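You operate a simulated robot arm through the tools that you are given. There is no shell and no other tool. Be economical: measure what you need, move in short steps, check, and stop when the job is done.

You run a simulated robot arm. Do the job below in one go: nothing can be reset, and whatever is moved stays where it is left.

## Task
Dose the purple basin with cleaner and wash the dirty sleeve in it.
Fine: tip in the whole pink cup, cup back; hold the sleeve under till clean, then drip it dry on the pad drainer. Set down upright: pink cup.

The check looks at the end state, three seconds after you hand in, the way a careful person would. Anything else that was tipped, shoved, dropped, spilled or broken makes it a failure.

## Robot
A 7-joint arm with a two-finger parallel gripper on a trunk, on a base that drives. Base frame: it is fixed to the floor where the robot stands at the start and does not move with it; the origin is under the middle of the robot, x ahead of it, y to its left, z up; the surface under the hand at the start is at about z = 800. Readings come in mm, degrees, newtons and seconds.
With the tool pointing down near the work surface it reaches from about 520 to 960 mm from the robot's upright axis, wherever it stands. Its first joint turns from -166.0 to 166.0 degrees. Places, roughly: pad drainer [-600, -500, 800]. Payload 3.91 kg.
The TCP is the grasp point between the finger pads, 30 mm short of the fingertips. In the tool frame z runs along the fingers and y along their closing line. Largest opening 110 mm; finger width 20, thickness 10; the body of the gripper, 48 by 112 mm, starts 55 mm behind the TCP.
Orientation is that of the tool frame in the base frame, as a unit quaternion [x, y, z, w]. With the fingers straight down and closing along the base's y, the tool's x points along the base's -x, its y along +y and its z along -z.

## Interface
- The arm moves only by the tool arm_command. Its argument "rows" is a list of rows, each an object (a shift or turn left out is 0, a gripper value left out holds the last) with "turn": the turn, a rotation vector about the tool's x, y, z in degrees, a list of three; "linear": the shift along the tool's x, y, z in m, a list of three; "grip": the finger opening in m, from 0 to 0.11. In form: [{"turn": [ax, ay, az], "linear": [dx, dy, dz], "grip": grip}, ...]. A call has 1 to 12 rows; each row is the pose to reach, as a shift and turn from the pose commanded when the call began, along the tool's axes at that moment. Each row takes 0.2 s and may step no farther than 50 mm and 8.6 degrees from the row before; otherwise, or with a gripper value out of range, the whole call is refused. A pose out of reach is approached as far as the arm can. The call stops where the force on the tool passes 40 N (or 10 N more than at its start, if that is more) or the arm is blocked; 0.2 s more then pass. The fingers move at their own pace (about 72 mm/s each) and stop on an object; they squeeze with about 42 N. The grip force told is the motor's: it shows also when the fingers shut on nothing. Time passes only in rows, and 0.2 s behind the last, so rows that repeat a pose let the fingers close. It gives the time, the measured TCP pose, the force on the tool (base axes), the opening and the grip force at its end, in the units of the frame above (readings bear some noise), with the torque about the TCP (base axes, N m) and any sound that the robot's microphone picked up.
- Cameras (640 x 400 px; columns grow to the right, rows downward): "scene" is now at [195.5, -54.8, 1397.4]; the picture's right is [-0.90, -0.43, 0.00], its down [-0.39, 0.82, -0.42] and it looks along [0.18, -0.38, -0.91] (base axes); focal length 214 px, centre (320, 200). "wrist" rides on the gripper at [72, 17, -103] in the tool frame; the picture's right is [-0.23, 0.97, 0.00], its down [-0.76, -0.18, -0.62] and it looks along [-0.61, -0.14, 0.78] (tool axes); focal length 222 px, centre (320, 200). There is no depth. A picture from a camera that has moved, and an enlarged one, comes with that camera's place and axes in the base frame and with its lens.
- camera(camera): a new picture of that camera. It takes no simulated time.
- lift_body(by): slides the trunk up (or, below 0, down) by that many mm; the arm and the scene camera ride with it, the base frame stays. It gives what a move gives, with no picture.
- drive_base(legs): drives the robot by 1 to 6 legs, each [ahead, left, turn to the left] in mm, mm and degrees, along the robot's own axes; the way and the turn of a leg run together, so that a leg with both is an arc; at most 1500 mm and 180 degrees a leg. The arm and the cameras ride along, it lands a little off, and it stops where it bumps. It gives what a move gives.
- pan_tilt(pan, tilt): turns the head with the scene camera to pan (to the left, within 86 degrees either way) and tilt (down, from -29 to 69), counted from straight ahead of the robot. It gives what a move gives.
- enlarge(camera, box): a new picture of the part [left, top, right, bottom] of that camera's present view, enlarged. It takes no simulated time.
- finish_job(): hands the job in; it is judged then, once.

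Work in short steps. Places have to be worked out from the pictures, the camera data and where the tool is seen: move nearer, look again, correct. Check each grasp and each placing, and mend what went wrong. You have 120 turns and 98 pictures in all, those below and enlarged ones among them. Open the gripper and draw the arm clear of the work before you hand the job in, unless the task says otherwise; then end with one line.

The tools are called after ">>>" by a JSON object that holds its "method" and its "body". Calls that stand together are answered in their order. arm_command: Moves the arm, as the interface text tells. Its arguments: {"type":"object","properties":{"rows":{"type":"array","items":{"type":"object","properties":{"turn":{"type":"array","items":{"type":"number"}},"linear":{"type":"array","items":{"type":"number"}},"grip":{"type":"number"}}}}},"required":["rows"]} The other tools are called the same way: lift_body (by) slides the trunk up or down; drive_base (legs) drives the base; pan_tilt (pan, tilt) turns the head that bears the scene camera; camera (camera) takes a picture; enlarge (camera, box) takes an enlarged picture of a part of a camera's view; finish_job () hands the job in.

At the start:

```text
time: 0.0
tcp_pos: [495.7, 55.1, 1225.3]
tcp_rot: [0.0, 1.0, 0.0, 0.001]
wrist_force: [0.4, 0.8, -0.3]
ft_torque: [-0.01, 0.01, 0.01]
width: 109.8
gripper_force: 0.1
trunk travel left (down, up): [-625.0, 57.0]
robot x, y, heading: [2.4, 0.4, -0.1]
head pan, tilt: [-64.6, 65.1]
```

scene: 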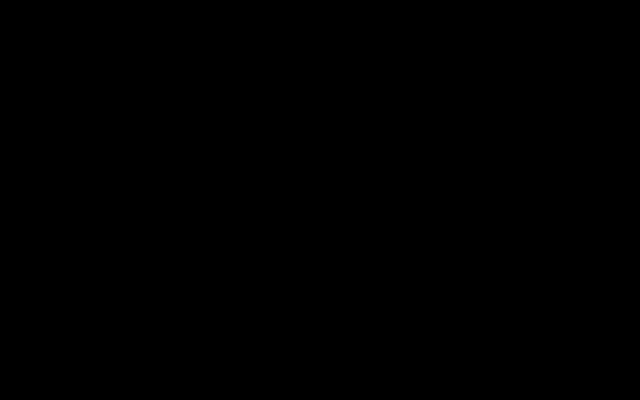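
wrist: 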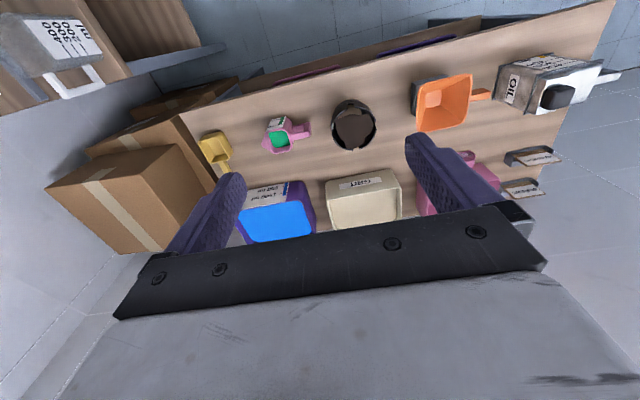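

The scene camera is black (probably occluded), while the wrist view shows a bench with basins and cups. I turn the head to look ahead at the bench.

>>> {"method": "pan_tilt", "body": {"pan": 0, "tilt": 40}}

>>> {"method": "camera", "body": {"camera": "scene"}}

>>> {"method": "enlarge", "body": {"camera": "wrist", "box": [180, 60, 420, 260]}}

```text
time: 1.4
tcp_pos: [496.5, 54.6, 1225.3]
tcp_rot: [0.001, 1.0, 0.0, 0.001]
wrist_force: [0.2, 1.0, -0.3]
ft_torque: [-0.04, 0.01, -0.01]
width: 109.8
gripper_force: 0.1
trunk travel left (down, up): [-625.0, 57.0]
robot x, y, heading: [-1.1, -0.6, -0.5]
head pan, tilt: [0.0, 40.0]
```

```text
95 pictures are left
camera scene: at [254.5, -0.2, 1429.8], right [0.0, -1.0, 0.0], down [-0.64, 0.0, -0.77], along [0.77, 0.0, -0.64], focal length 214 px, centre (320, 200)
```

scene: 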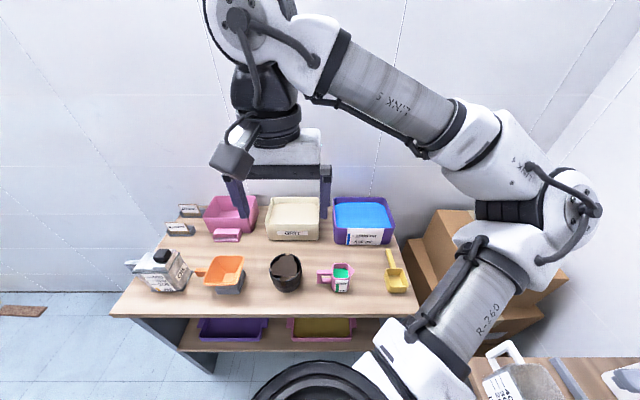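

```text
2.00 times, centred on (300, 160) of wrist
camera zoom: at [424.2, 71.7, 1328.6], right [0.23, 0.97, 0.0], down [0.76, -0.18, 0.62], along [0.61, -0.14, -0.78], focal length 444 px, centre (360, 280)
```

zoom: 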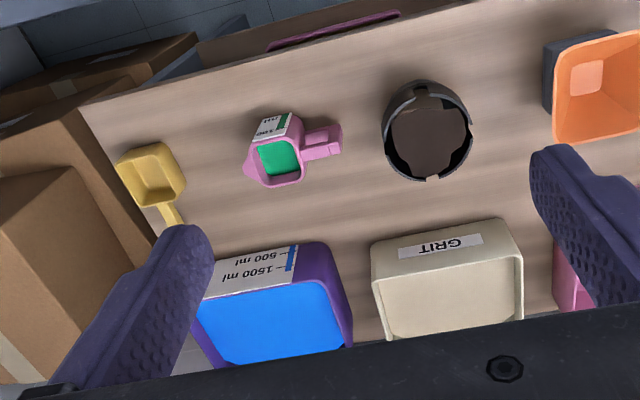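

I zoom the scene view on the basin, the pink cup and the dark round part.

>>> {"method": "enlarge", "body": {"camera": "scene", "box": [240, 180, 420, 300]}}

>>> {"method": "enlarge", "body": {"camera": "scene", "box": [110, 180, 290, 300]}}

>>> {"method": "pan_tilt", "body": {"pan": -86, "tilt": 35}}

>>> {"method": "camera", "body": {"camera": "scene"}}

```text
3.33 times, centred on (330, 240) of scene
camera zoom: at [254.5, -0.2, 1429.8], right [0.0, -1.0, 0.0], down [-0.64, 0.0, -0.77], along [0.77, 0.0, -0.64], focal length 715 px, centre (287, 67)
```

zoom: 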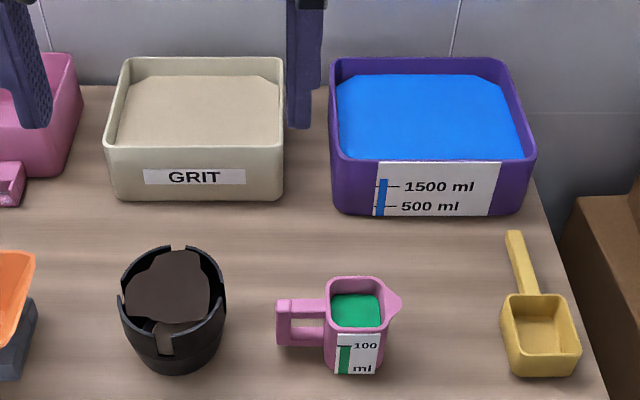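

```text
3.33 times, centred on (200, 240) of scene
camera zoom: at [254.5, -0.2, 1429.8], right [0.0, -1.0, 0.0], down [-0.64, 0.0, -0.77], along [0.77, 0.0, -0.64], focal length 715 px, centre (720, 67)
```

zoom: 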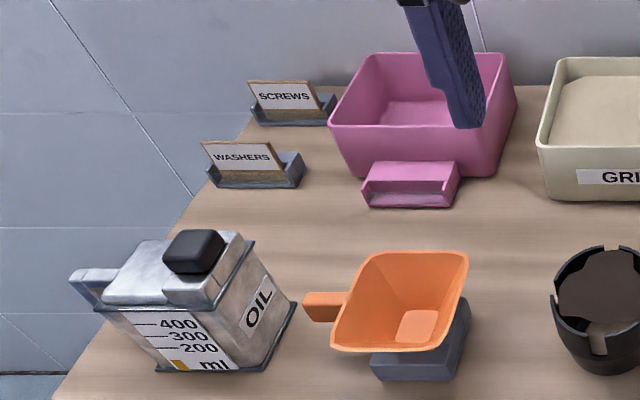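

```text
time: 3.0
tcp_pos: [495.3, 54.5, 1224.4]
tcp_rot: [0.001, 1.0, 0.001, 0.002]
wrist_force: [0.0, 0.0, 0.1]
ft_torque: [0.01, 0.0, 0.02]
width: 109.9
gripper_force: 0.1
trunk travel left (down, up): [-625.0, 57.0]
robot x, y, heading: [2.1, -1.5, -0.1]
head pan, tilt: [-85.9, 35.0]
```

```text
91 pictures are left
camera scene: at [175.8, -87.9, 1437.4], right [-1.0, -0.07, 0.0], down [-0.04, 0.57, -0.82], along [0.06, -0.82, -0.57], focal length 214 px, centre (320, 200)
```

scene: 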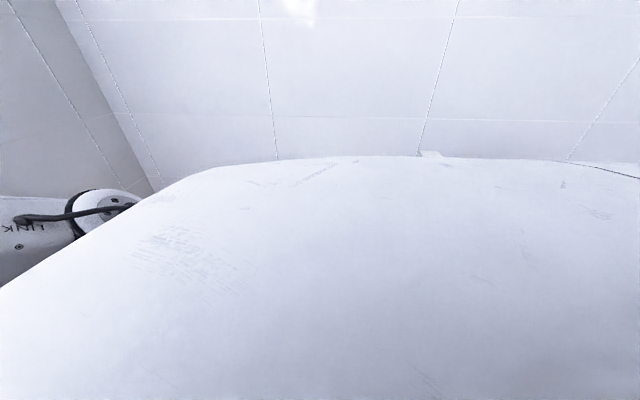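

The arm itself blocks the right-hand view. I raise the trunk slightly and turn the robot a bit right to see the other bench, with the arm held high.

>>> {"method": "lift_body", "body": {"by": 50}}

>>> {"method": "pan_tilt", "body": {"pan": 86, "tilt": 40}}

>>> {"method": "camera", "body": {"camera": "scene"}}

>>> {"method": "camera", "body": {"camera": "wrist"}}

```text
time: 3.9
tcp_pos: [496.6, 56.0, 1275.0]
tcp_rot: [0.001, 1.0, 0.001, 0.0]
wrist_force: [0.9, 0.2, -0.2]
ft_torque: [0.0, 0.02, -0.01]
width: 110.2
gripper_force: 0.0
trunk travel left (down, up): [-675.0, 7.0]
robot x, y, heading: [-1.0, 0.2, -0.0]
head pan, tilt: [-85.9, 35.0]
```

```text
time: 6.5
tcp_pos: [495.6, 54.7, 1274.4]
tcp_rot: [0.001, 1.0, -0.001, 0.001]
wrist_force: [-0.7, 0.3, -0.1]
ft_torque: [0.0, -0.01, -0.04]
width: 110.0
gripper_force: 0.1
trunk travel left (down, up): [-675.0, 7.0]
robot x, y, heading: [1.3, 2.2, 0.1]
head pan, tilt: [85.9, 40.0]
```

```text
90 pictures are left
camera scene: at [175.5, 84.7, 1479.8], right [1.0, -0.07, 0.0], down [-0.05, -0.64, -0.77], along [0.05, 0.76, -0.64], focal length 214 px, centre (320, 200)
```

scene: 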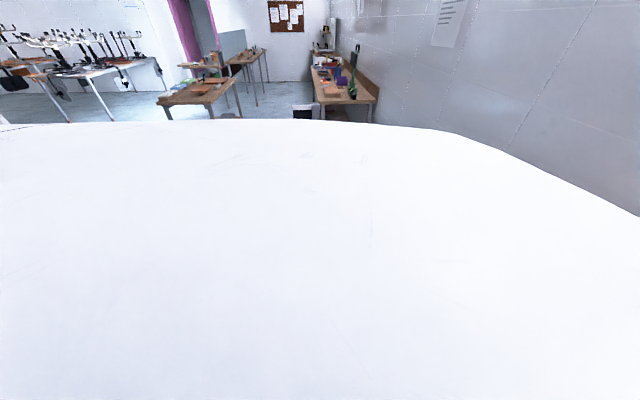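

```text
89 pictures are left
camera wrist: at [424.2, 71.7, 1378.6], right [0.23, 0.97, 0.0], down [0.76, -0.18, 0.62], along [0.61, -0.14, -0.78], focal length 222 px, centre (320, 200)
```

wrist: 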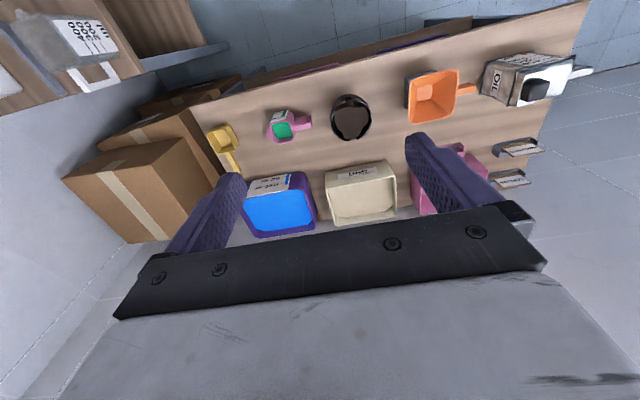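

The white shell of the robot blocks views to the sides, so I turn the base right by 80° in place and look.

>>> {"method": "drive_base", "body": {"legs": [[0, 0, -40], [0, 0, -40]]}}

>>> {"method": "pan_tilt", "body": {"pan": 0, "tilt": 40}}

>>> {"method": "camera", "body": {"camera": "scene"}}

>>> {"method": "camera", "body": {"camera": "wrist"}}

```text
time: 10.7
tcp_pos: [135.6, -480.2, 1276.4]
tcp_rot: [0.646, 0.763, 0.0, 0.0]
wrist_force: [-0.2, 0.4, -0.9]
ft_torque: [0.02, -0.05, 0.0]
width: 110.2
gripper_force: 0.1
trunk travel left (down, up): [-675.0, 7.0]
robot x, y, heading: [-0.5, 1.4, -80.6]
head pan, tilt: [85.9, 40.0]
```

```text
time: 12.3
tcp_pos: [135.9, -479.1, 1275.9]
tcp_rot: [0.646, 0.763, -0.001, 0.0]
wrist_force: [0.1, -0.5, 0.4]
ft_torque: [-0.03, -0.01, -0.01]
width: 110.0
gripper_force: 0.1
trunk travel left (down, up): [-675.0, 7.0]
robot x, y, heading: [0.9, 0.1, -80.5]
head pan, tilt: [0.0, 40.0]
```

```text
88 pictures are left
camera scene: at [41.8, -251.6, 1479.8], right [-0.99, -0.17, 0.0], down [-0.11, 0.63, -0.77], along [0.13, -0.76, -0.64], focal length 214 px, centre (320, 200)
```

scene: 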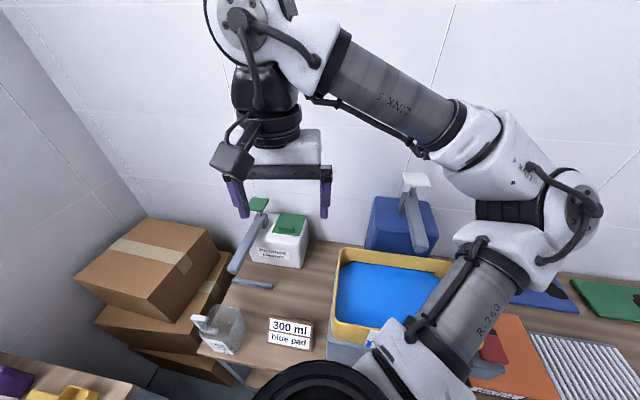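

```text
87 pictures are left
camera wrist: at [142.0, -405.9, 1378.6], right [1.0, -0.06, 0.0], down [-0.05, -0.78, 0.62], along [-0.04, -0.62, -0.78], focal length 222 px, centre (320, 200)
```

wrist: 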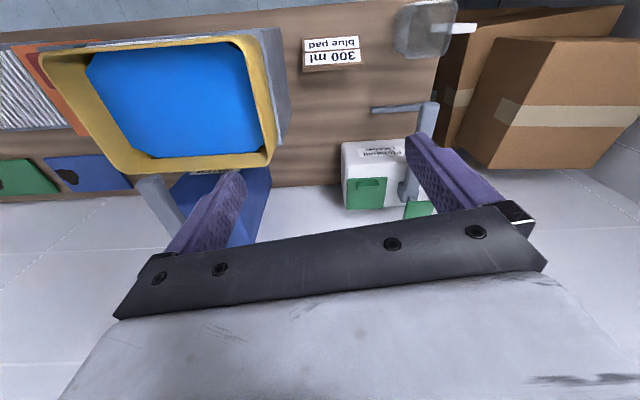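

There's a second bench with dispensers, a sink and pads. I turn further right to see its remaining part with the drainer.

>>> {"method": "drive_base", "body": {"legs": [[0, 0, -45]]}}

>>> {"method": "camera", "body": {"camera": "scene"}}

>>> {"method": "camera", "body": {"camera": "wrist"}}

```text
time: 14.8
tcp_pos: [-246.8, -434.3, 1276.1]
tcp_rot: [0.891, 0.454, -0.001, 0.001]
wrist_force: [0.0, 0.6, 0.3]
ft_torque: [-0.02, 0.0, 0.02]
width: 110.2
gripper_force: 0.0
trunk travel left (down, up): [-675.0, 7.0]
robot x, y, heading: [-0.0, -0.7, -126.0]
head pan, tilt: [0.0, 40.0]
```

```text
86 pictures are left
camera scene: at [-150.2, -206.5, 1479.8], right [-0.81, 0.59, 0.0], down [0.38, 0.52, -0.77], along [-0.45, -0.62, -0.64], focal length 214 px, centre (320, 200)
```

scene: 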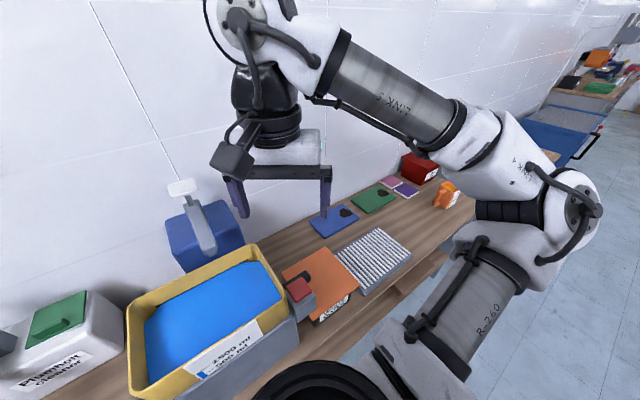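

```text
85 pictures are left
camera wrist: at [-189.2, -385.3, 1378.6], right [0.65, -0.76, 0.0], down [-0.59, -0.51, 0.62], along [-0.47, -0.41, -0.78], focal length 222 px, centre (320, 200)
```

wrist: 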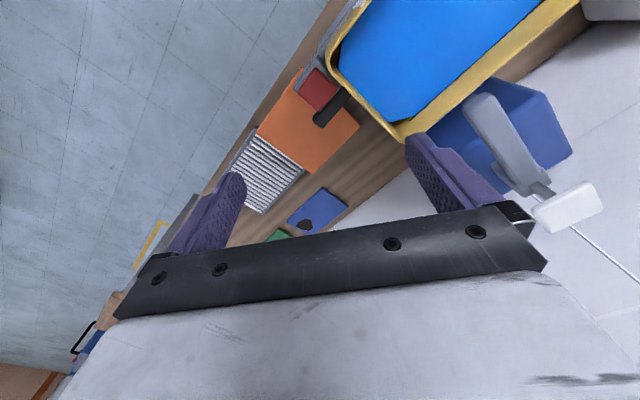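

I zoom on the pads area.

>>> {"method": "enlarge", "body": {"camera": "scene", "box": [270, 140, 480, 330]}}

>>> {"method": "enlarge", "body": {"camera": "scene", "box": [480, 0, 640, 180]}}

```text
2.11 times, centred on (375, 235) of scene
camera zoom: at [-150.2, -206.5, 1479.8], right [-0.81, 0.59, 0.0], down [0.38, 0.52, -0.77], along [-0.45, -0.62, -0.64], focal length 452 px, centre (204, 126)
```

zoom: 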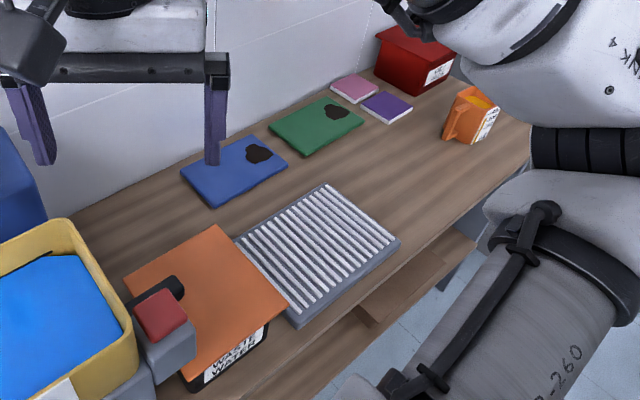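

```text
2.22 times, centred on (560, 90) of scene
camera zoom: at [-150.2, -206.5, 1479.8], right [-0.81, 0.59, 0.0], down [0.38, 0.52, -0.77], along [-0.45, -0.62, -0.64], focal length 477 px, centre (-213, 444)
```

zoom: 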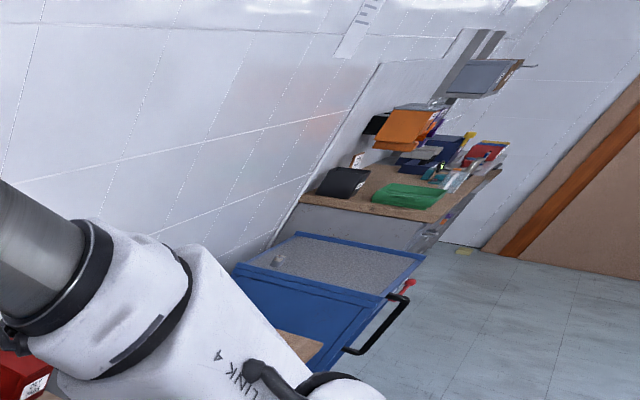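

The drainer is the striped tray near (-570,-450). The only candidate for the "sleeve" is the dark cylindrical part on the first bench; I turn back and look at it closely.

>>> {"method": "drive_base", "body": {"legs": [[0, 0, 63], [0, 0, 63]]}}

>>> {"method": "enlarge", "body": {"camera": "wrist", "box": [300, 60, 400, 160]}}

>>> {"method": "pan_tilt", "body": {"pan": 0, "tilt": 55}}

>>> {"method": "enlarge", "body": {"camera": "scene", "box": [240, 160, 400, 320]}}

```text
time: 21.0
tcp_pos: [492.3, 81.3, 1274.5]
tcp_rot: [-0.025, 1.0, 0.0, 0.001]
wrist_force: [-0.2, -0.4, -0.6]
ft_torque: [0.0, -0.05, -0.02]
width: 109.9
gripper_force: 0.0
trunk travel left (down, up): [-675.0, 7.0]
robot x, y, heading: [-2.8, 3.2, 3.0]
head pan, tilt: [0.0, 40.0]
```

```text
4.00 times, centred on (350, 110) of wrist
camera zoom: at [419.9, 94.0, 1378.6], right [0.18, 0.98, 0.0], down [0.77, -0.14, 0.62], along [0.61, -0.11, -0.78], focal length 888 px, centre (200, 560)
```

zoom: 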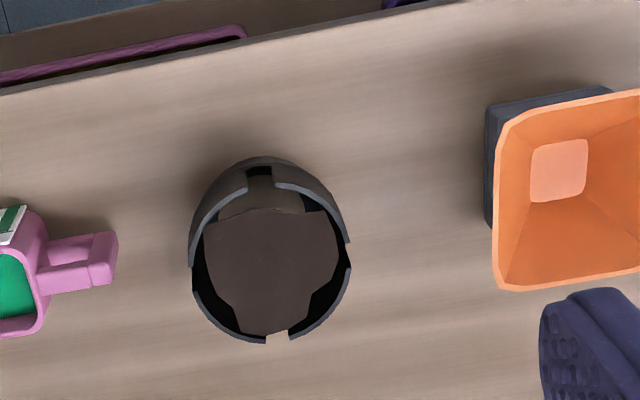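

```text
time: 21.8
tcp_pos: [491.5, 81.6, 1275.0]
tcp_rot: [-0.025, 1.0, 0.001, 0.001]
wrist_force: [0.1, 0.1, 0.0]
ft_torque: [0.03, 0.02, 0.01]
width: 109.9
gripper_force: 0.1
trunk travel left (down, up): [-675.0, 7.0]
robot x, y, heading: [-0.6, -0.9, 3.0]
head pan, tilt: [0.0, 55.0]
```

```text
2.50 times, centred on (320, 240) of scene
camera zoom: at [241.3, 12.7, 1459.2], right [0.05, -1.0, 0.0], down [-0.82, -0.04, -0.57], along [0.57, 0.03, -0.82], focal length 536 px, centre (320, 100)
```

zoom: 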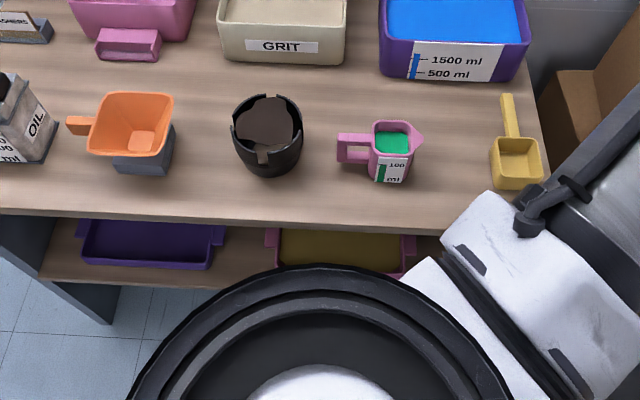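

The part is a black slotted ring with something brown in it; I must see it nearer. I straighten the base and lower the arm to bring the wrist camera close.

>>> {"method": "drive_base", "body": {"legs": [[0, 0, -3]]}}

>>> {"method": "arm_command", "body": {"rows": [{"linear": [0, 0, 0.05]}, {"linear": [0, 0.01, 0.1]}, {"linear": [0, 0.02, 0.15]}, {"linear": [0, 0.03, 0.2]}, {"linear": [0, 0.04, 0.25]}, {"linear": [0, 0.05, 0.29]}]}}

>>> {"method": "camera", "body": {"camera": "wrist"}}

>>> {"method": "camera", "body": {"camera": "scene"}}

```text
time: 22.6
tcp_pos: [495.9, 54.6, 1275.6]
tcp_rot: [0.001, 1.0, 0.001, 0.001]
wrist_force: [1.0, 0.0, 0.4]
ft_torque: [0.01, 0.0, 0.01]
width: 110.0
gripper_force: 0.0
trunk travel left (down, up): [-675.0, 7.0]
robot x, y, heading: [-1.6, 0.9, 0.1]
head pan, tilt: [0.0, 55.0]
```

```text
refused: row 2 steps farther than a row can; nothing moved
```

```text
80 pictures are left
camera wrist: at [424.1, 71.6, 1378.6], right [0.23, 0.97, 0.0], down [0.76, -0.18, 0.62], along [0.61, -0.14, -0.78], focal length 222 px, centre (320, 200)
```

wrist: 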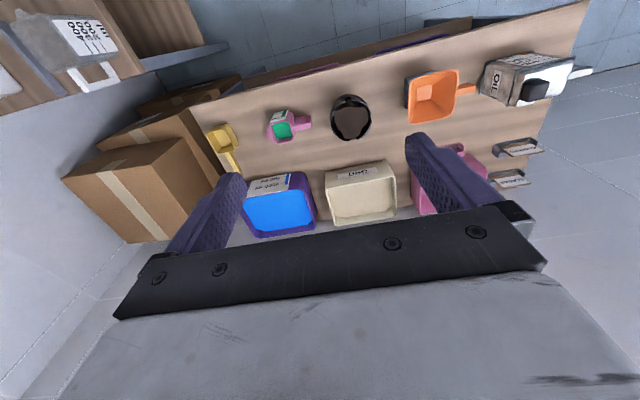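

```text
79 pictures are left
camera scene: at [241.6, -0.3, 1459.1], right [0.0, -1.0, 0.0], down [-0.82, 0.0, -0.57], along [0.57, 0.0, -0.82], focal length 214 px, centre (320, 200)
```

scene: 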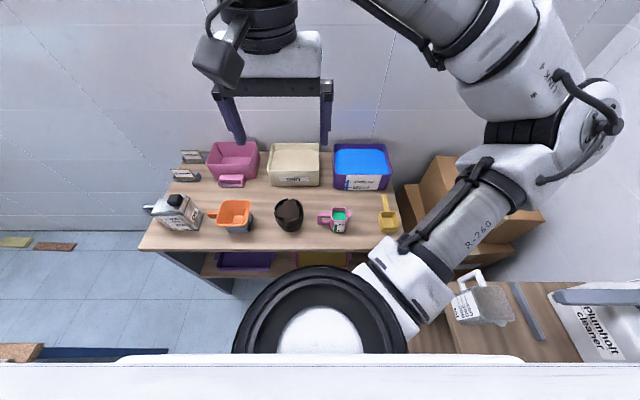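

The diagonal step was too long; I repeat with smaller steps.

>>> {"method": "arm_command", "body": {"rows": [{"linear": [0, 0.01, 0.045]}, {"linear": [0, 0.02, 0.09]}, {"linear": [0, 0.03, 0.135]}, {"linear": [0, 0.04, 0.18]}, {"linear": [0, 0.05, 0.225]}, {"linear": [0, 0.06, 0.27]}, {"linear": [0, 0.06, 0.3]}]}}

>>> {"method": "camera", "body": {"camera": "wrist"}}

>>> {"method": "camera", "body": {"camera": "scene"}}

```text
time: 24.2
tcp_pos: [495.1, 115.0, 974.4]
tcp_rot: [0.001, 1.0, 0.0, 0.001]
wrist_force: [1.3, -0.2, -0.4]
ft_torque: [0.0, -0.04, -0.03]
width: 110.1
gripper_force: 0.1
trunk travel left (down, up): [-675.0, 7.0]
robot x, y, heading: [-1.6, 2.2, -0.1]
head pan, tilt: [0.0, 55.0]
```

```text
78 pictures are left
camera wrist: at [424.3, 131.2, 1077.8], right [0.23, 0.97, 0.0], down [0.76, -0.18, 0.62], along [0.61, -0.14, -0.78], focal length 222 px, centre (320, 200)
```

wrist: 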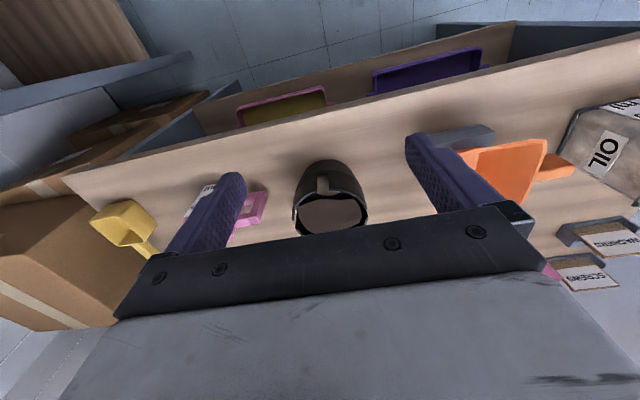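

```text
77 pictures are left
camera scene: at [241.7, -0.1, 1459.1], right [0.0, -1.0, 0.0], down [-0.82, 0.0, -0.57], along [0.57, 0.0, -0.82], focal length 214 px, centre (320, 200)
```

scene: 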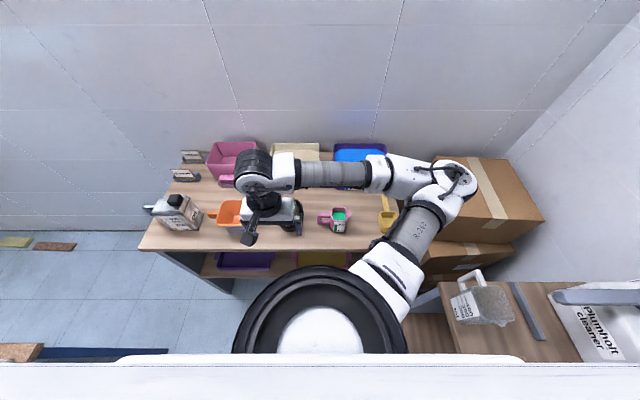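

I zoom on the dark part.

>>> {"method": "enlarge", "body": {"camera": "wrist", "box": [270, 140, 390, 240]}}

```text
4.00 times, centred on (330, 190) of wrist
camera zoom: at [424.3, 131.2, 1077.8], right [0.23, 0.97, 0.0], down [0.76, -0.18, 0.62], along [0.61, -0.14, -0.78], focal length 888 px, centre (280, 240)
```

zoom: 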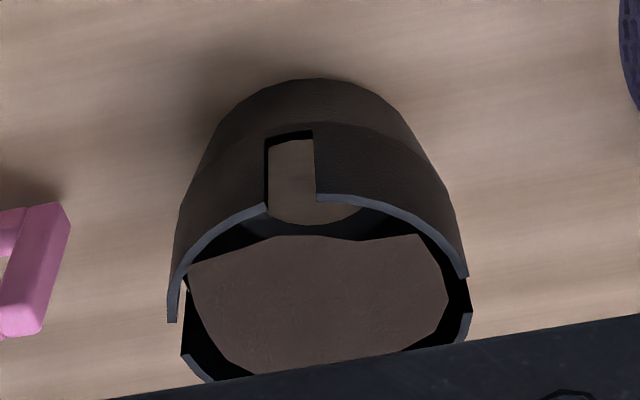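

The dark object is a slotted tapered sleeve with dirt inside: about 90 mm across, rim near z≈880, centre ≈(604,101). First job is the pink cup: I raise and shift the arm to view the cup and purple basin.

>>> {"method": "arm_command", "body": {"rows": [{"linear": [0, -0.03, -0.035]}, {"linear": [0, -0.06, -0.07]}, {"linear": [0, -0.09, -0.105]}, {"linear": [0, -0.12, -0.14]}, {"linear": [0, -0.15, -0.15]}, {"linear": [0, -0.18, -0.15]}]}}

>>> {"method": "camera", "body": {"camera": "wrist"}}

>>> {"method": "enlarge", "body": {"camera": "scene", "box": [200, 130, 440, 290]}}

```text
time: 25.6
tcp_pos: [492.1, -65.6, 1125.8]
tcp_rot: [0.0, 1.0, 0.001, 0.002]
wrist_force: [0.7, -0.3, 0.5]
ft_torque: [-0.01, 0.02, -0.01]
width: 110.0
gripper_force: 0.0
trunk travel left (down, up): [-675.0, 7.0]
robot x, y, heading: [-0.5, 1.0, -0.1]
head pan, tilt: [0.0, 55.0]
```

```text
75 pictures are left
camera wrist: at [420.8, -49.4, 1230.0], right [0.23, 0.97, 0.0], down [0.76, -0.18, 0.62], along [0.61, -0.14, -0.78], focal length 222 px, centre (320, 200)
```

wrist: 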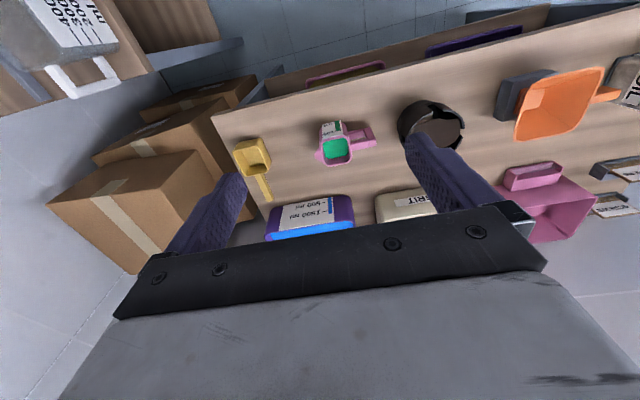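

```text
2.50 times, centred on (320, 210) of scene
camera zoom: at [241.0, -0.3, 1459.3], right [0.0, -1.0, 0.0], down [-0.82, 0.0, -0.57], along [0.57, 0.0, -0.82], focal length 536 px, centre (320, 175)
```

zoom: 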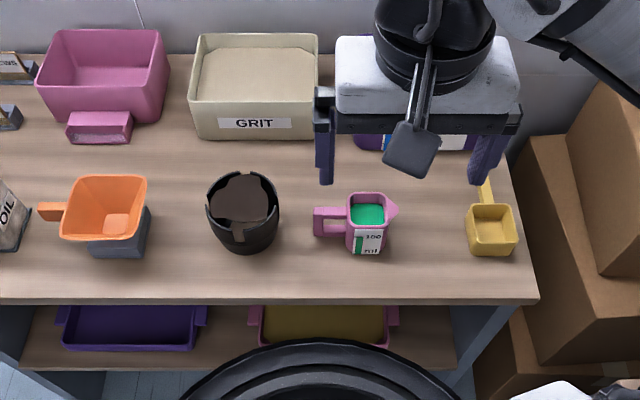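

I zoom on the cup in the wrist view to triangulate handle and rim.

>>> {"method": "enlarge", "body": {"camera": "wrist", "box": [300, 105, 390, 175]}}

>>> {"method": "enlarge", "body": {"camera": "scene", "box": [305, 190, 365, 250]}}

```text
5.71 times, centred on (345, 140) of wrist
camera zoom: at [420.8, -49.4, 1230.0], right [0.23, 0.97, 0.0], down [0.76, -0.18, 0.62], along [0.61, -0.14, -0.78], focal length 1269 px, centre (177, 543)
```

zoom: 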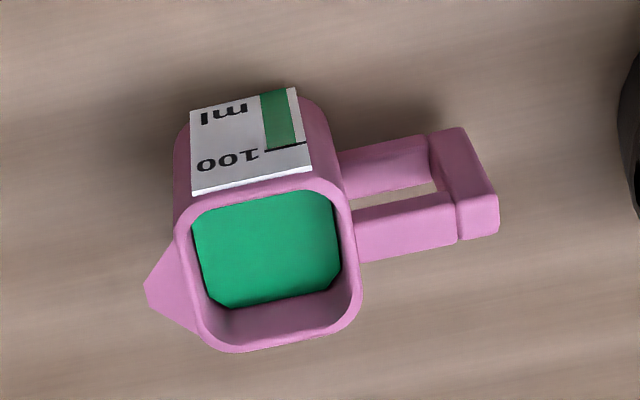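

```text
6.67 times, centred on (335, 220) of scene
camera zoom: at [241.0, -0.3, 1459.3], right [0.0, -1.0, 0.0], down [-0.82, 0.0, -0.57], along [0.57, 0.0, -0.82], focal length 1430 px, centre (220, 67)
```

zoom: 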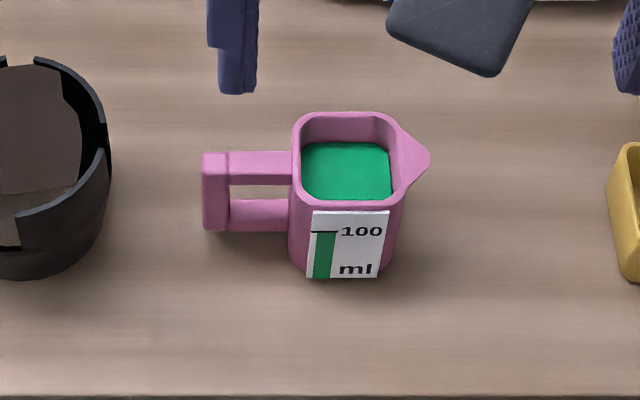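

I estimate the cup: body x 571–620, y −35…−88, rim z≈873; handle along y from −34 to +8 at x≈595. The basin is x 755–914, y −52…−258, rim ≈894. I rotate the tool so the fingers straddle the handle and hover above it.

>>> {"method": "arm_command", "body": {"rows": [{"turn": [0, 0, -8.2], "linear": [-0.009, 0.005, 0.012], "grip": 0.07}, {"turn": [0, 0, -16.4], "linear": [-0.019, 0.01, 0.024]}, {"turn": [0, 0, -24.6], "linear": [-0.028, 0.015, 0.036]}, {"turn": [0, 0, -32.8], "linear": [-0.037, 0.02, 0.048]}, {"turn": [0, 0, -41], "linear": [-0.047, 0.025, 0.06]}, {"turn": [0, 0, -49.2], "linear": [-0.056, 0.03, 0.075]}, {"turn": [0, 0, -57.4], "linear": [-0.066, 0.034, 0.09]}, {"turn": [0, 0, -65.6], "linear": [-0.075, 0.039, 0.105]}, {"turn": [0, 0, -73.8], "linear": [-0.084, 0.044, 0.12]}, {"turn": [0, 0, -82], "linear": [-0.094, 0.049, 0.14]}, {"turn": [0, 0, -90], "linear": [-0.103, 0.054, 0.156]}]}}

>>> {"method": "camera", "body": {"camera": "wrist"}}

>>> {"method": "enlarge", "body": {"camera": "scene", "box": [240, 130, 420, 270]}}

```text
time: 28.0
tcp_pos: [497.6, 87.3, 1044.2]
tcp_rot: [-0.704, 0.71, -0.003, -0.001]
wrist_force: [0.1, 0.3, -0.3]
ft_torque: [-0.02, 0.01, -0.01]
width: 70.1
gripper_force: 0.0
out of reach, approached as far as the arm can: row 8, 9, 10, 11
trunk travel left (down, up): [-675.0, 7.0]
robot x, y, heading: [1.5, 4.1, -0.3]
head pan, tilt: [0.0, 55.0]
```

```text
71 pictures are left
camera wrist: at [481.0, 15.1, 1147.3], right [-0.97, 0.23, 0.0], down [0.18, 0.76, 0.62], along [0.15, 0.6, -0.78], focal length 222 px, centre (320, 200)
```

wrist: 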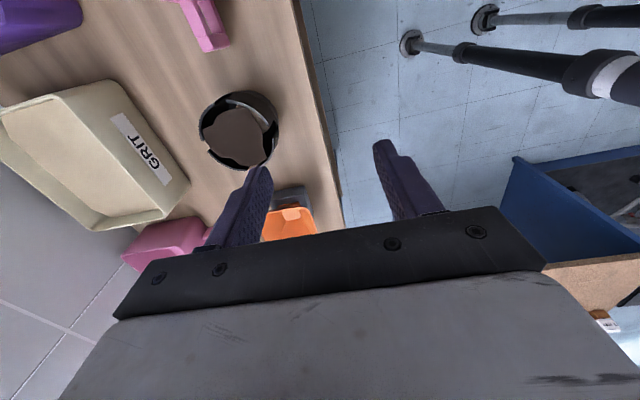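

```text
2.86 times, centred on (330, 200) of scene
camera zoom: at [242.4, 2.5, 1458.9], right [0.0, -1.0, 0.0], down [-0.82, 0.0, -0.57], along [0.57, 0.0, -0.82], focal length 613 px, centre (291, 200)
```

zoom: 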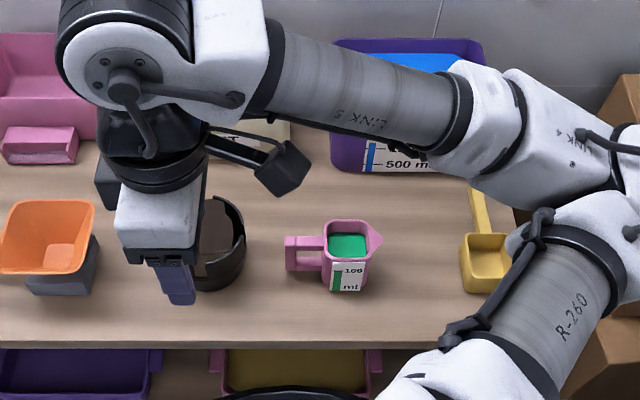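

The arm drifted at a limit on the last rows. I try sliding with this orientation toward the point above the handle.

>>> {"method": "arm_command", "body": {"rows": [{"linear": [0.02, -0.02, 0]}, {"linear": [0.04, -0.04, 0]}, {"linear": [0.06, -0.06, 0]}, {"linear": [0.08, -0.08, 0]}, {"linear": [0.099, -0.097, 0]}]}}

```text
time: 29.2
tcp_pos: [495.1, 83.2, 1056.5]
tcp_rot: [-0.705, 0.709, 0.0, 0.001]
wrist_force: [0.0, 0.3, 1.2]
ft_torque: [0.02, -0.01, -0.02]
width: 70.0
gripper_force: 0.1
out of reach, approached as far as the arm can: row 1, 2, 3, 4, 5
trunk travel left (down, up): [-675.0, 7.0]
robot x, y, heading: [-0.7, -2.9, -0.2]
head pan, tilt: [0.0, 55.0]
```

That wrist direction is at a joint limit; I'll rotate the other way (camera ending on the +y side). First back to the neutral yaw.

>>> {"method": "arm_command", "body": {"rows": [{"turn": [0, 0, 8.2], "linear": [0.008, 0, -0.005]}, {"turn": [0, 0, 16.4], "linear": [0.016, 0, -0.01]}, {"turn": [0, 0, 24.6], "linear": [0.024, -0.005, -0.015]}, {"turn": [0, 0, 32.8], "linear": [0.032, -0.01, -0.02]}, {"turn": [0, 0, 41], "linear": [0.04, -0.015, -0.025]}, {"turn": [0, 0, 49.2], "linear": [0.05, -0.02, -0.025]}, {"turn": [0, 0, 57.4], "linear": [0.06, -0.03, -0.025]}, {"turn": [0, 0, 65.6], "linear": [0.07, -0.04, -0.025]}, {"turn": [0, 0, 73.8], "linear": [0.08, -0.05, -0.025]}, {"turn": [0, 0, 82], "linear": [0.09, -0.06, -0.025]}, {"turn": [0, 0, 90], "linear": [0.095, -0.06, -0.025]}]}}

```text
time: 31.6
tcp_pos: [552.5, -12.1, 1080.2]
tcp_rot: [0.002, 1.0, 0.001, 0.001]
wrist_force: [-0.1, -0.2, -0.3]
ft_torque: [0.03, -0.03, 0.01]
width: 70.0
gripper_force: 0.0
trunk travel left (down, up): [-675.0, 7.0]
robot x, y, heading: [2.0, 0.4, 0.1]
head pan, tilt: [0.0, 55.0]
```

Good. Now rotate +90° and go above the handle (595,−12,970).

>>> {"method": "arm_command", "body": {"rows": [{"turn": [0, 0, 8.2], "linear": [-0.004, 0, 0.01]}, {"turn": [0, 0, 16.4], "linear": [-0.008, 0, 0.02]}, {"turn": [0, 0, 24.6], "linear": [-0.012, 0, 0.03]}, {"turn": [0, 0, 32.8], "linear": [-0.016, 0, 0.04]}, {"turn": [0, 0, 41], "linear": [-0.02, 0, 0.05]}, {"turn": [0, 0, 49.2], "linear": [-0.024, 0, 0.06]}, {"turn": [0, 0, 57.4], "linear": [-0.028, 0, 0.07]}, {"turn": [0, 0, 65.6], "linear": [-0.032, 0, 0.08]}, {"turn": [0, 0, 73.8], "linear": [-0.036, 0, 0.09]}, {"turn": [0, 0, 82], "linear": [-0.04, 0, 0.1]}, {"turn": [0, 0, 90], "linear": [-0.043, 0, 0.11]}]}}

>>> {"method": "camera", "body": {"camera": "wrist"}}

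>>> {"method": "enlarge", "body": {"camera": "scene", "box": [240, 130, 420, 270]}}

```text
time: 34.0
tcp_pos: [595.3, -12.3, 969.1]
tcp_rot: [0.709, 0.705, 0.001, 0.001]
wrist_force: [0.3, -0.3, -0.6]
ft_torque: [-0.01, -0.01, 0.02]
width: 69.9
gripper_force: 0.0
trunk travel left (down, up): [-675.0, 7.0]
robot x, y, heading: [4.4, 1.6, 0.1]
head pan, tilt: [0.0, 55.0]
```

```text
69 pictures are left
camera wrist: at [613.0, 60.1, 1072.3], right [0.97, -0.23, 0.0], down [-0.18, -0.76, 0.62], along [-0.14, -0.61, -0.78], focal length 222 px, centre (320, 200)
```

wrist: 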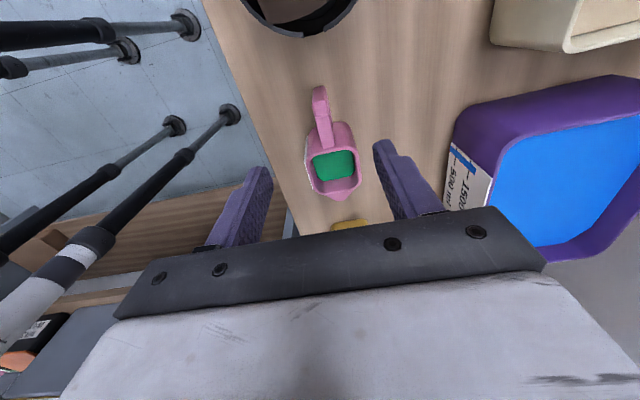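

```text
2.86 times, centred on (330, 200) of scene
camera zoom: at [241.7, 0.1, 1459.1], right [0.0, -1.0, 0.0], down [-0.82, 0.0, -0.57], along [0.57, 0.0, -0.82], focal length 613 px, centre (291, 200)
```

zoom: 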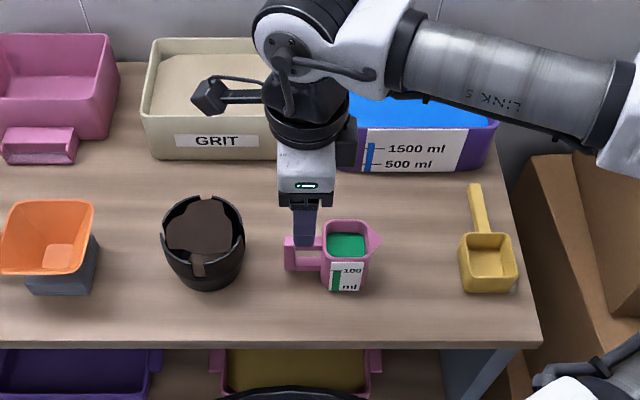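

Wrist view puts the handle at x≈601, y −35…+14. I shift +5 mm in x and descend partway.

>>> {"method": "arm_command", "body": {"rows": [{"linear": [0, 0.005, 0.03]}, {"linear": [0, 0.005, 0.06]}, {"linear": [0.002, 0.005, 0.08]}]}}

>>> {"method": "camera", "body": {"camera": "wrist"}}

```text
time: 34.8
tcp_pos: [599.7, -10.1, 887.0]
tcp_rot: [0.708, 0.707, 0.0, 0.0]
wrist_force: [0.5, -0.9, -0.7]
ft_torque: [0.03, 0.02, 0.0]
width: 69.9
gripper_force: 0.1
trunk travel left (down, up): [-675.0, 7.0]
robot x, y, heading: [-2.9, -1.3, -0.1]
head pan, tilt: [0.0, 55.0]
```

```text
67 pictures are left
camera wrist: at [618.3, 62.3, 990.1], right [0.97, -0.23, 0.0], down [-0.18, -0.76, 0.62], along [-0.14, -0.61, -0.78], focal length 222 px, centre (320, 200)
```

wrist: 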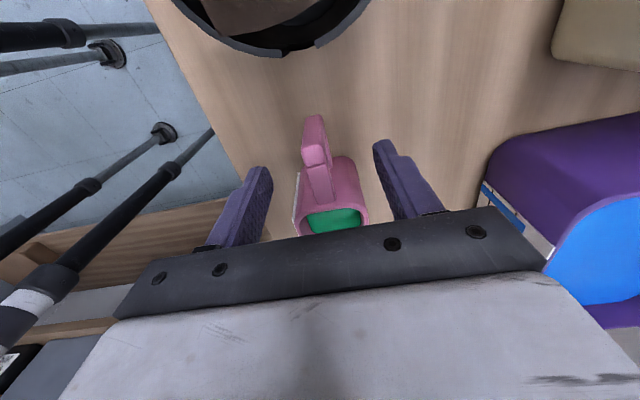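

Handle is centred between the fingers. I descend to z≈847 and close.

>>> {"method": "arm_command", "body": {"rows": [{"linear": [-0.002, 0.002, 0.02]}, {"linear": [-0.002, 0.002, 0.04]}, {"linear": [-0.002, 0.002, 0.04], "grip": 0.0}, {"linear": [-0.002, 0.002, 0.04], "grip": 0.0}, {"linear": [-0.002, 0.002, 0.04], "grip": 0.0}, {"linear": [-0.002, 0.002, 0.04], "grip": 0.0}]}}

>>> {"method": "camera", "body": {"camera": "wrist"}}

>>> {"method": "enlarge", "body": {"camera": "scene", "box": [280, 180, 380, 260]}}

```text
time: 36.2
tcp_pos: [601.1, -12.0, 849.7]
tcp_rot: [0.707, 0.707, 0.0, 0.001]
wrist_force: [1.4, 0.1, 0.8]
ft_torque: [0.04, 0.01, 0.02]
width: 13.7
gripper_force: 42.1
trunk travel left (down, up): [-675.0, 7.0]
robot x, y, heading: [2.5, -2.1, 0.1]
head pan, tilt: [0.0, 55.0]
```

```text
66 pictures are left
camera wrist: at [620.3, 60.2, 953.0], right [0.97, -0.23, 0.0], down [-0.18, -0.76, 0.62], along [-0.14, -0.61, -0.78], focal length 222 px, centre (320, 200)
```

wrist: 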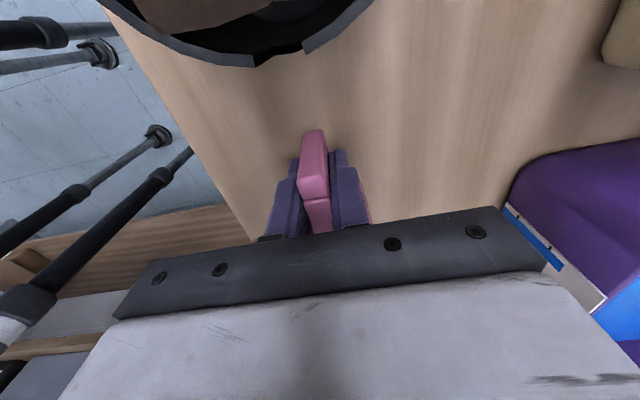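

```text
5.00 times, centred on (330, 220) of scene
camera zoom: at [241.7, 0.1, 1459.1], right [0.0, -1.0, 0.0], down [-0.82, 0.0, -0.57], along [0.57, 0.0, -0.82], focal length 1072 px, centre (270, 100)
```

zoom: 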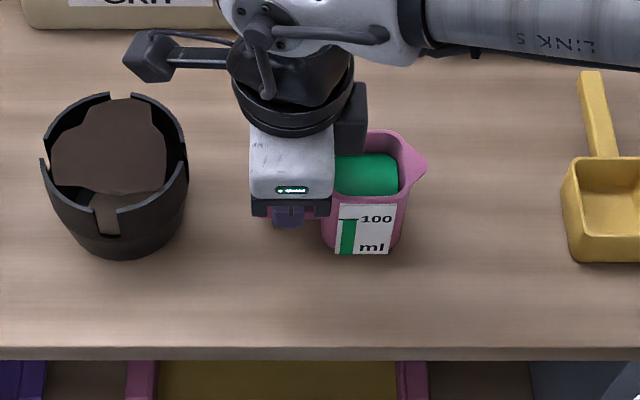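

Handle gripped (13.7 mm). I lift slowly straight up.

>>> {"method": "arm_command", "body": {"rows": [{"linear": [0, 0, -0.005]}, {"linear": [0, 0, -0.015]}, {"linear": [0, 0, -0.03]}, {"linear": [0, 0, -0.045]}, {"linear": [0, 0, -0.065]}, {"linear": [0, 0, -0.085]}, {"linear": [0, 0, -0.105]}, {"linear": [0, 0, -0.125]}, {"linear": [0, 0, -0.145]}, {"linear": [0, 0, -0.165]}, {"linear": [0, 0, -0.18]}, {"linear": [0, 0, -0.19]}]}}

>>> {"method": "camera", "body": {"camera": "scene"}}

```text
time: 38.8
tcp_pos: [602.3, -11.5, 1041.4]
tcp_rot: [0.708, 0.706, 0.001, 0.0]
wrist_force: [0.4, -0.1, -2.1]
ft_torque: [0.03, 0.02, -0.04]
width: 13.8
gripper_force: 42.3
trunk travel left (down, up): [-675.0, 7.0]
robot x, y, heading: [-2.9, 3.8, 0.2]
head pan, tilt: [0.0, 55.0]
```

```text
64 pictures are left
camera scene: at [241.6, 0.1, 1459.1], right [0.0, -1.0, 0.0], down [-0.82, 0.0, -0.57], along [0.57, 0.0, -0.82], focal length 214 px, centre (320, 200)
```

scene: 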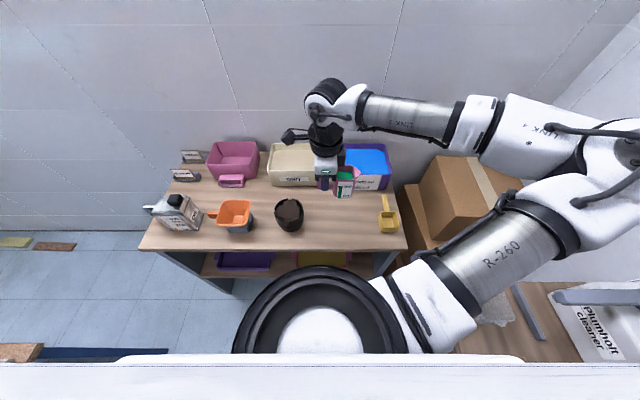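

Cup is up, level and full. Now I carry it toward the basin while yawing a further +90° so the spout faces back (−x) — final pour will have the tool pointing forward.

>>> {"method": "arm_command", "body": {"rows": [{"turn": [0, 0, 4], "linear": [-0.006, 0.008, -0.001]}, {"turn": [0, 0, 12], "linear": [-0.019, 0.024, -0.004]}, {"turn": [0, 0, 20.4], "linear": [-0.032, 0.04, -0.006]}, {"turn": [0, 0, 28.8], "linear": [-0.046, 0.057, -0.008]}, {"turn": [0, 0, 37.2], "linear": [-0.059, 0.073, -0.01]}, {"turn": [0, 0, 45.6], "linear": [-0.072, 0.09, -0.012]}, {"turn": [0, 0, 54], "linear": [-0.086, 0.107, -0.014]}, {"turn": [0, 0, 62.4], "linear": [-0.1, 0.124, -0.016]}, {"turn": [0, 0, 70.8], "linear": [-0.114, 0.141, -0.018]}, {"turn": [0, 0, 79.2], "linear": [-0.127, 0.158, -0.02]}, {"turn": [0, 0, 86], "linear": [-0.138, 0.172, -0.02]}, {"turn": [0, 0, 90], "linear": [-0.143, 0.178, -0.02]}]}}

>>> {"method": "camera", "body": {"camera": "scene"}}

>>> {"method": "camera", "body": {"camera": "wrist"}}

```text
time: 41.4
tcp_pos: [781.9, -155.0, 1060.3]
tcp_rot: [1.0, -0.001, 0.001, 0.0]
wrist_force: [0.2, 0.2, -1.6]
ft_torque: [-0.01, -0.07, 0.02]
width: 13.8
gripper_force: 42.5
trunk travel left (down, up): [-675.0, 7.0]
robot x, y, heading: [1.2, -2.3, -0.0]
head pan, tilt: [0.0, 55.0]
```

```text
63 pictures are left
camera scene: at [241.8, 0.0, 1459.1], right [0.0, -1.0, 0.0], down [-0.82, 0.0, -0.57], along [0.57, 0.0, -0.82], focal length 214 px, centre (320, 200)
```

scene: 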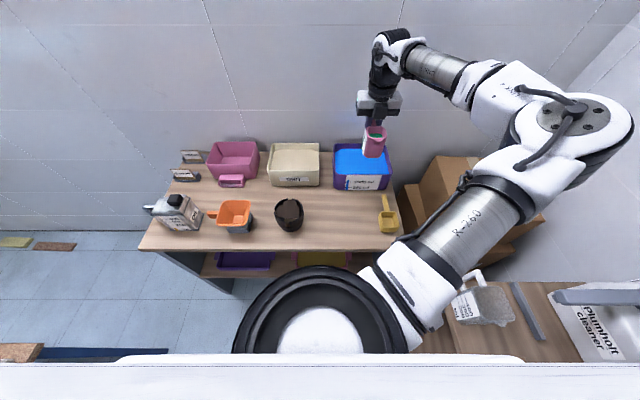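

```text
62 pictures are left
camera wrist: at [854.8, -172.2, 1164.4], right [-0.23, -0.97, 0.0], down [-0.76, 0.18, 0.62], along [-0.61, 0.14, -0.78], focal length 222 px, centre (320, 200)
```

wrist: 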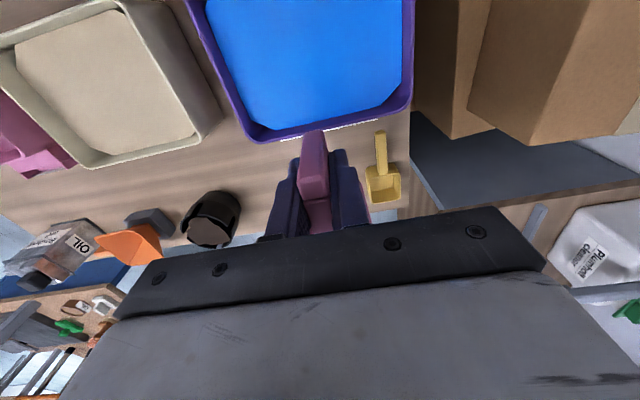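

Geometry agrees: basin centre ≈(835,−160). I tilt 25° (not yet spilling) while moving forward so the spout is over the basin.

>>> {"method": "arm_command", "body": {"rows": [{"turn": [0, 4, 0], "linear": [0.02, 0.001, 0]}, {"turn": [0, 9, 0], "linear": [0.045, 0.003, 0]}, {"turn": [0, 14, 0], "linear": [0.07, 0.005, 0]}, {"turn": [0, 19, 0], "linear": [0.095, 0.005, 0]}, {"turn": [0, 23, 0], "linear": [0.115, 0.005, 0]}, {"turn": [0, 25, 0], "linear": [0.125, 0.005, 0]}]}}

>>> {"method": "enlarge", "body": {"camera": "scene", "box": [300, 100, 440, 220]}}

```text
time: 42.8
tcp_pos: [907.2, -161.9, 1061.1]
tcp_rot: [0.976, -0.001, 0.218, 0.0]
wrist_force: [-0.3, -0.9, -2.1]
ft_torque: [-0.02, -0.03, -0.01]
width: 14.1
gripper_force: 41.9
trunk travel left (down, up): [-675.0, 7.0]
robot x, y, heading: [-3.1, -4.0, 0.1]
head pan, tilt: [0.0, 55.0]
```

```text
3.33 times, centred on (370, 160) of scene
camera zoom: at [241.8, 0.1, 1459.1], right [0.0, -1.0, 0.0], down [-0.82, 0.0, -0.57], along [0.57, 0.0, -0.82], focal length 715 px, centre (153, 333)
```

zoom: 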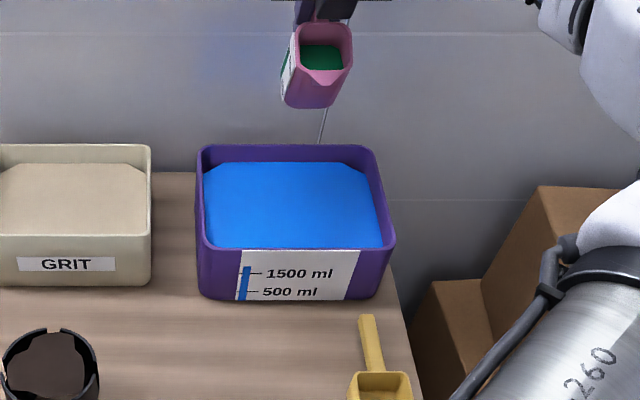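

Spout is at about (820,−162,1045), right over the basin. I pour gradually to 65° keeping the spout in place.

>>> {"method": "arm_command", "body": {"rows": [{"turn": [0, 4, 0]}, {"turn": [0, 8, 0]}, {"turn": [0, 12, 0], "linear": [-0.0018, 0, -0.0008]}, {"turn": [0, 16, 0], "linear": [-0.0036, 0, -0.0017]}, {"turn": [0, 20, 0], "linear": [-0.0063, 0, -0.003]}, {"turn": [0, 24, 0], "linear": [-0.0091, 0, -0.0042]}, {"turn": [0, 28, 0], "linear": [-0.0127, 0, -0.0059]}, {"turn": [0, 32, 0], "linear": [-0.0163, 0, -0.0076]}, {"turn": [0, 36, 0], "linear": [-0.0199, 0, -0.0093]}, {"turn": [0, 40, 0], "linear": [-0.0245, 0, -0.0114]}]}}

>>> {"method": "enlarge", "body": {"camera": "scene", "box": [300, 100, 440, 220]}}

```text
time: 45.0
tcp_pos: [877.6, -162.1, 1061.4]
tcp_rot: [0.843, -0.001, 0.538, 0.0]
wrist_force: [-0.3, 0.4, -0.4]
ft_torque: [0.02, -0.03, 0.03]
width: 13.4
gripper_force: 41.7
trunk travel left (down, up): [-675.0, 7.0]
robot x, y, heading: [1.2, -0.9, -0.0]
head pan, tilt: [0.0, 55.0]
```

```text
3.33 times, centred on (370, 160) of scene
camera zoom: at [241.7, -0.1, 1459.1], right [0.0, -1.0, 0.0], down [-0.82, 0.0, -0.57], along [0.57, 0.0, -0.82], focal length 715 px, centre (153, 333)
```

zoom: 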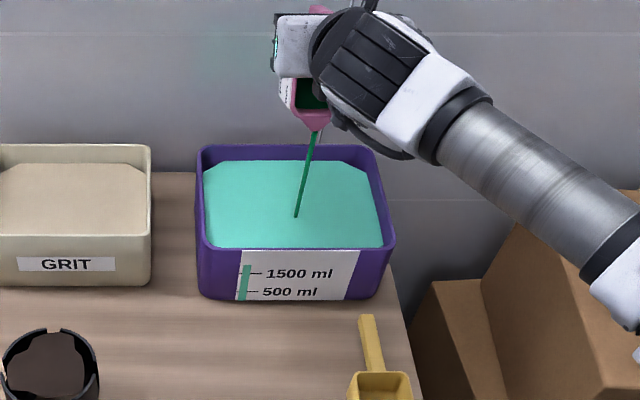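

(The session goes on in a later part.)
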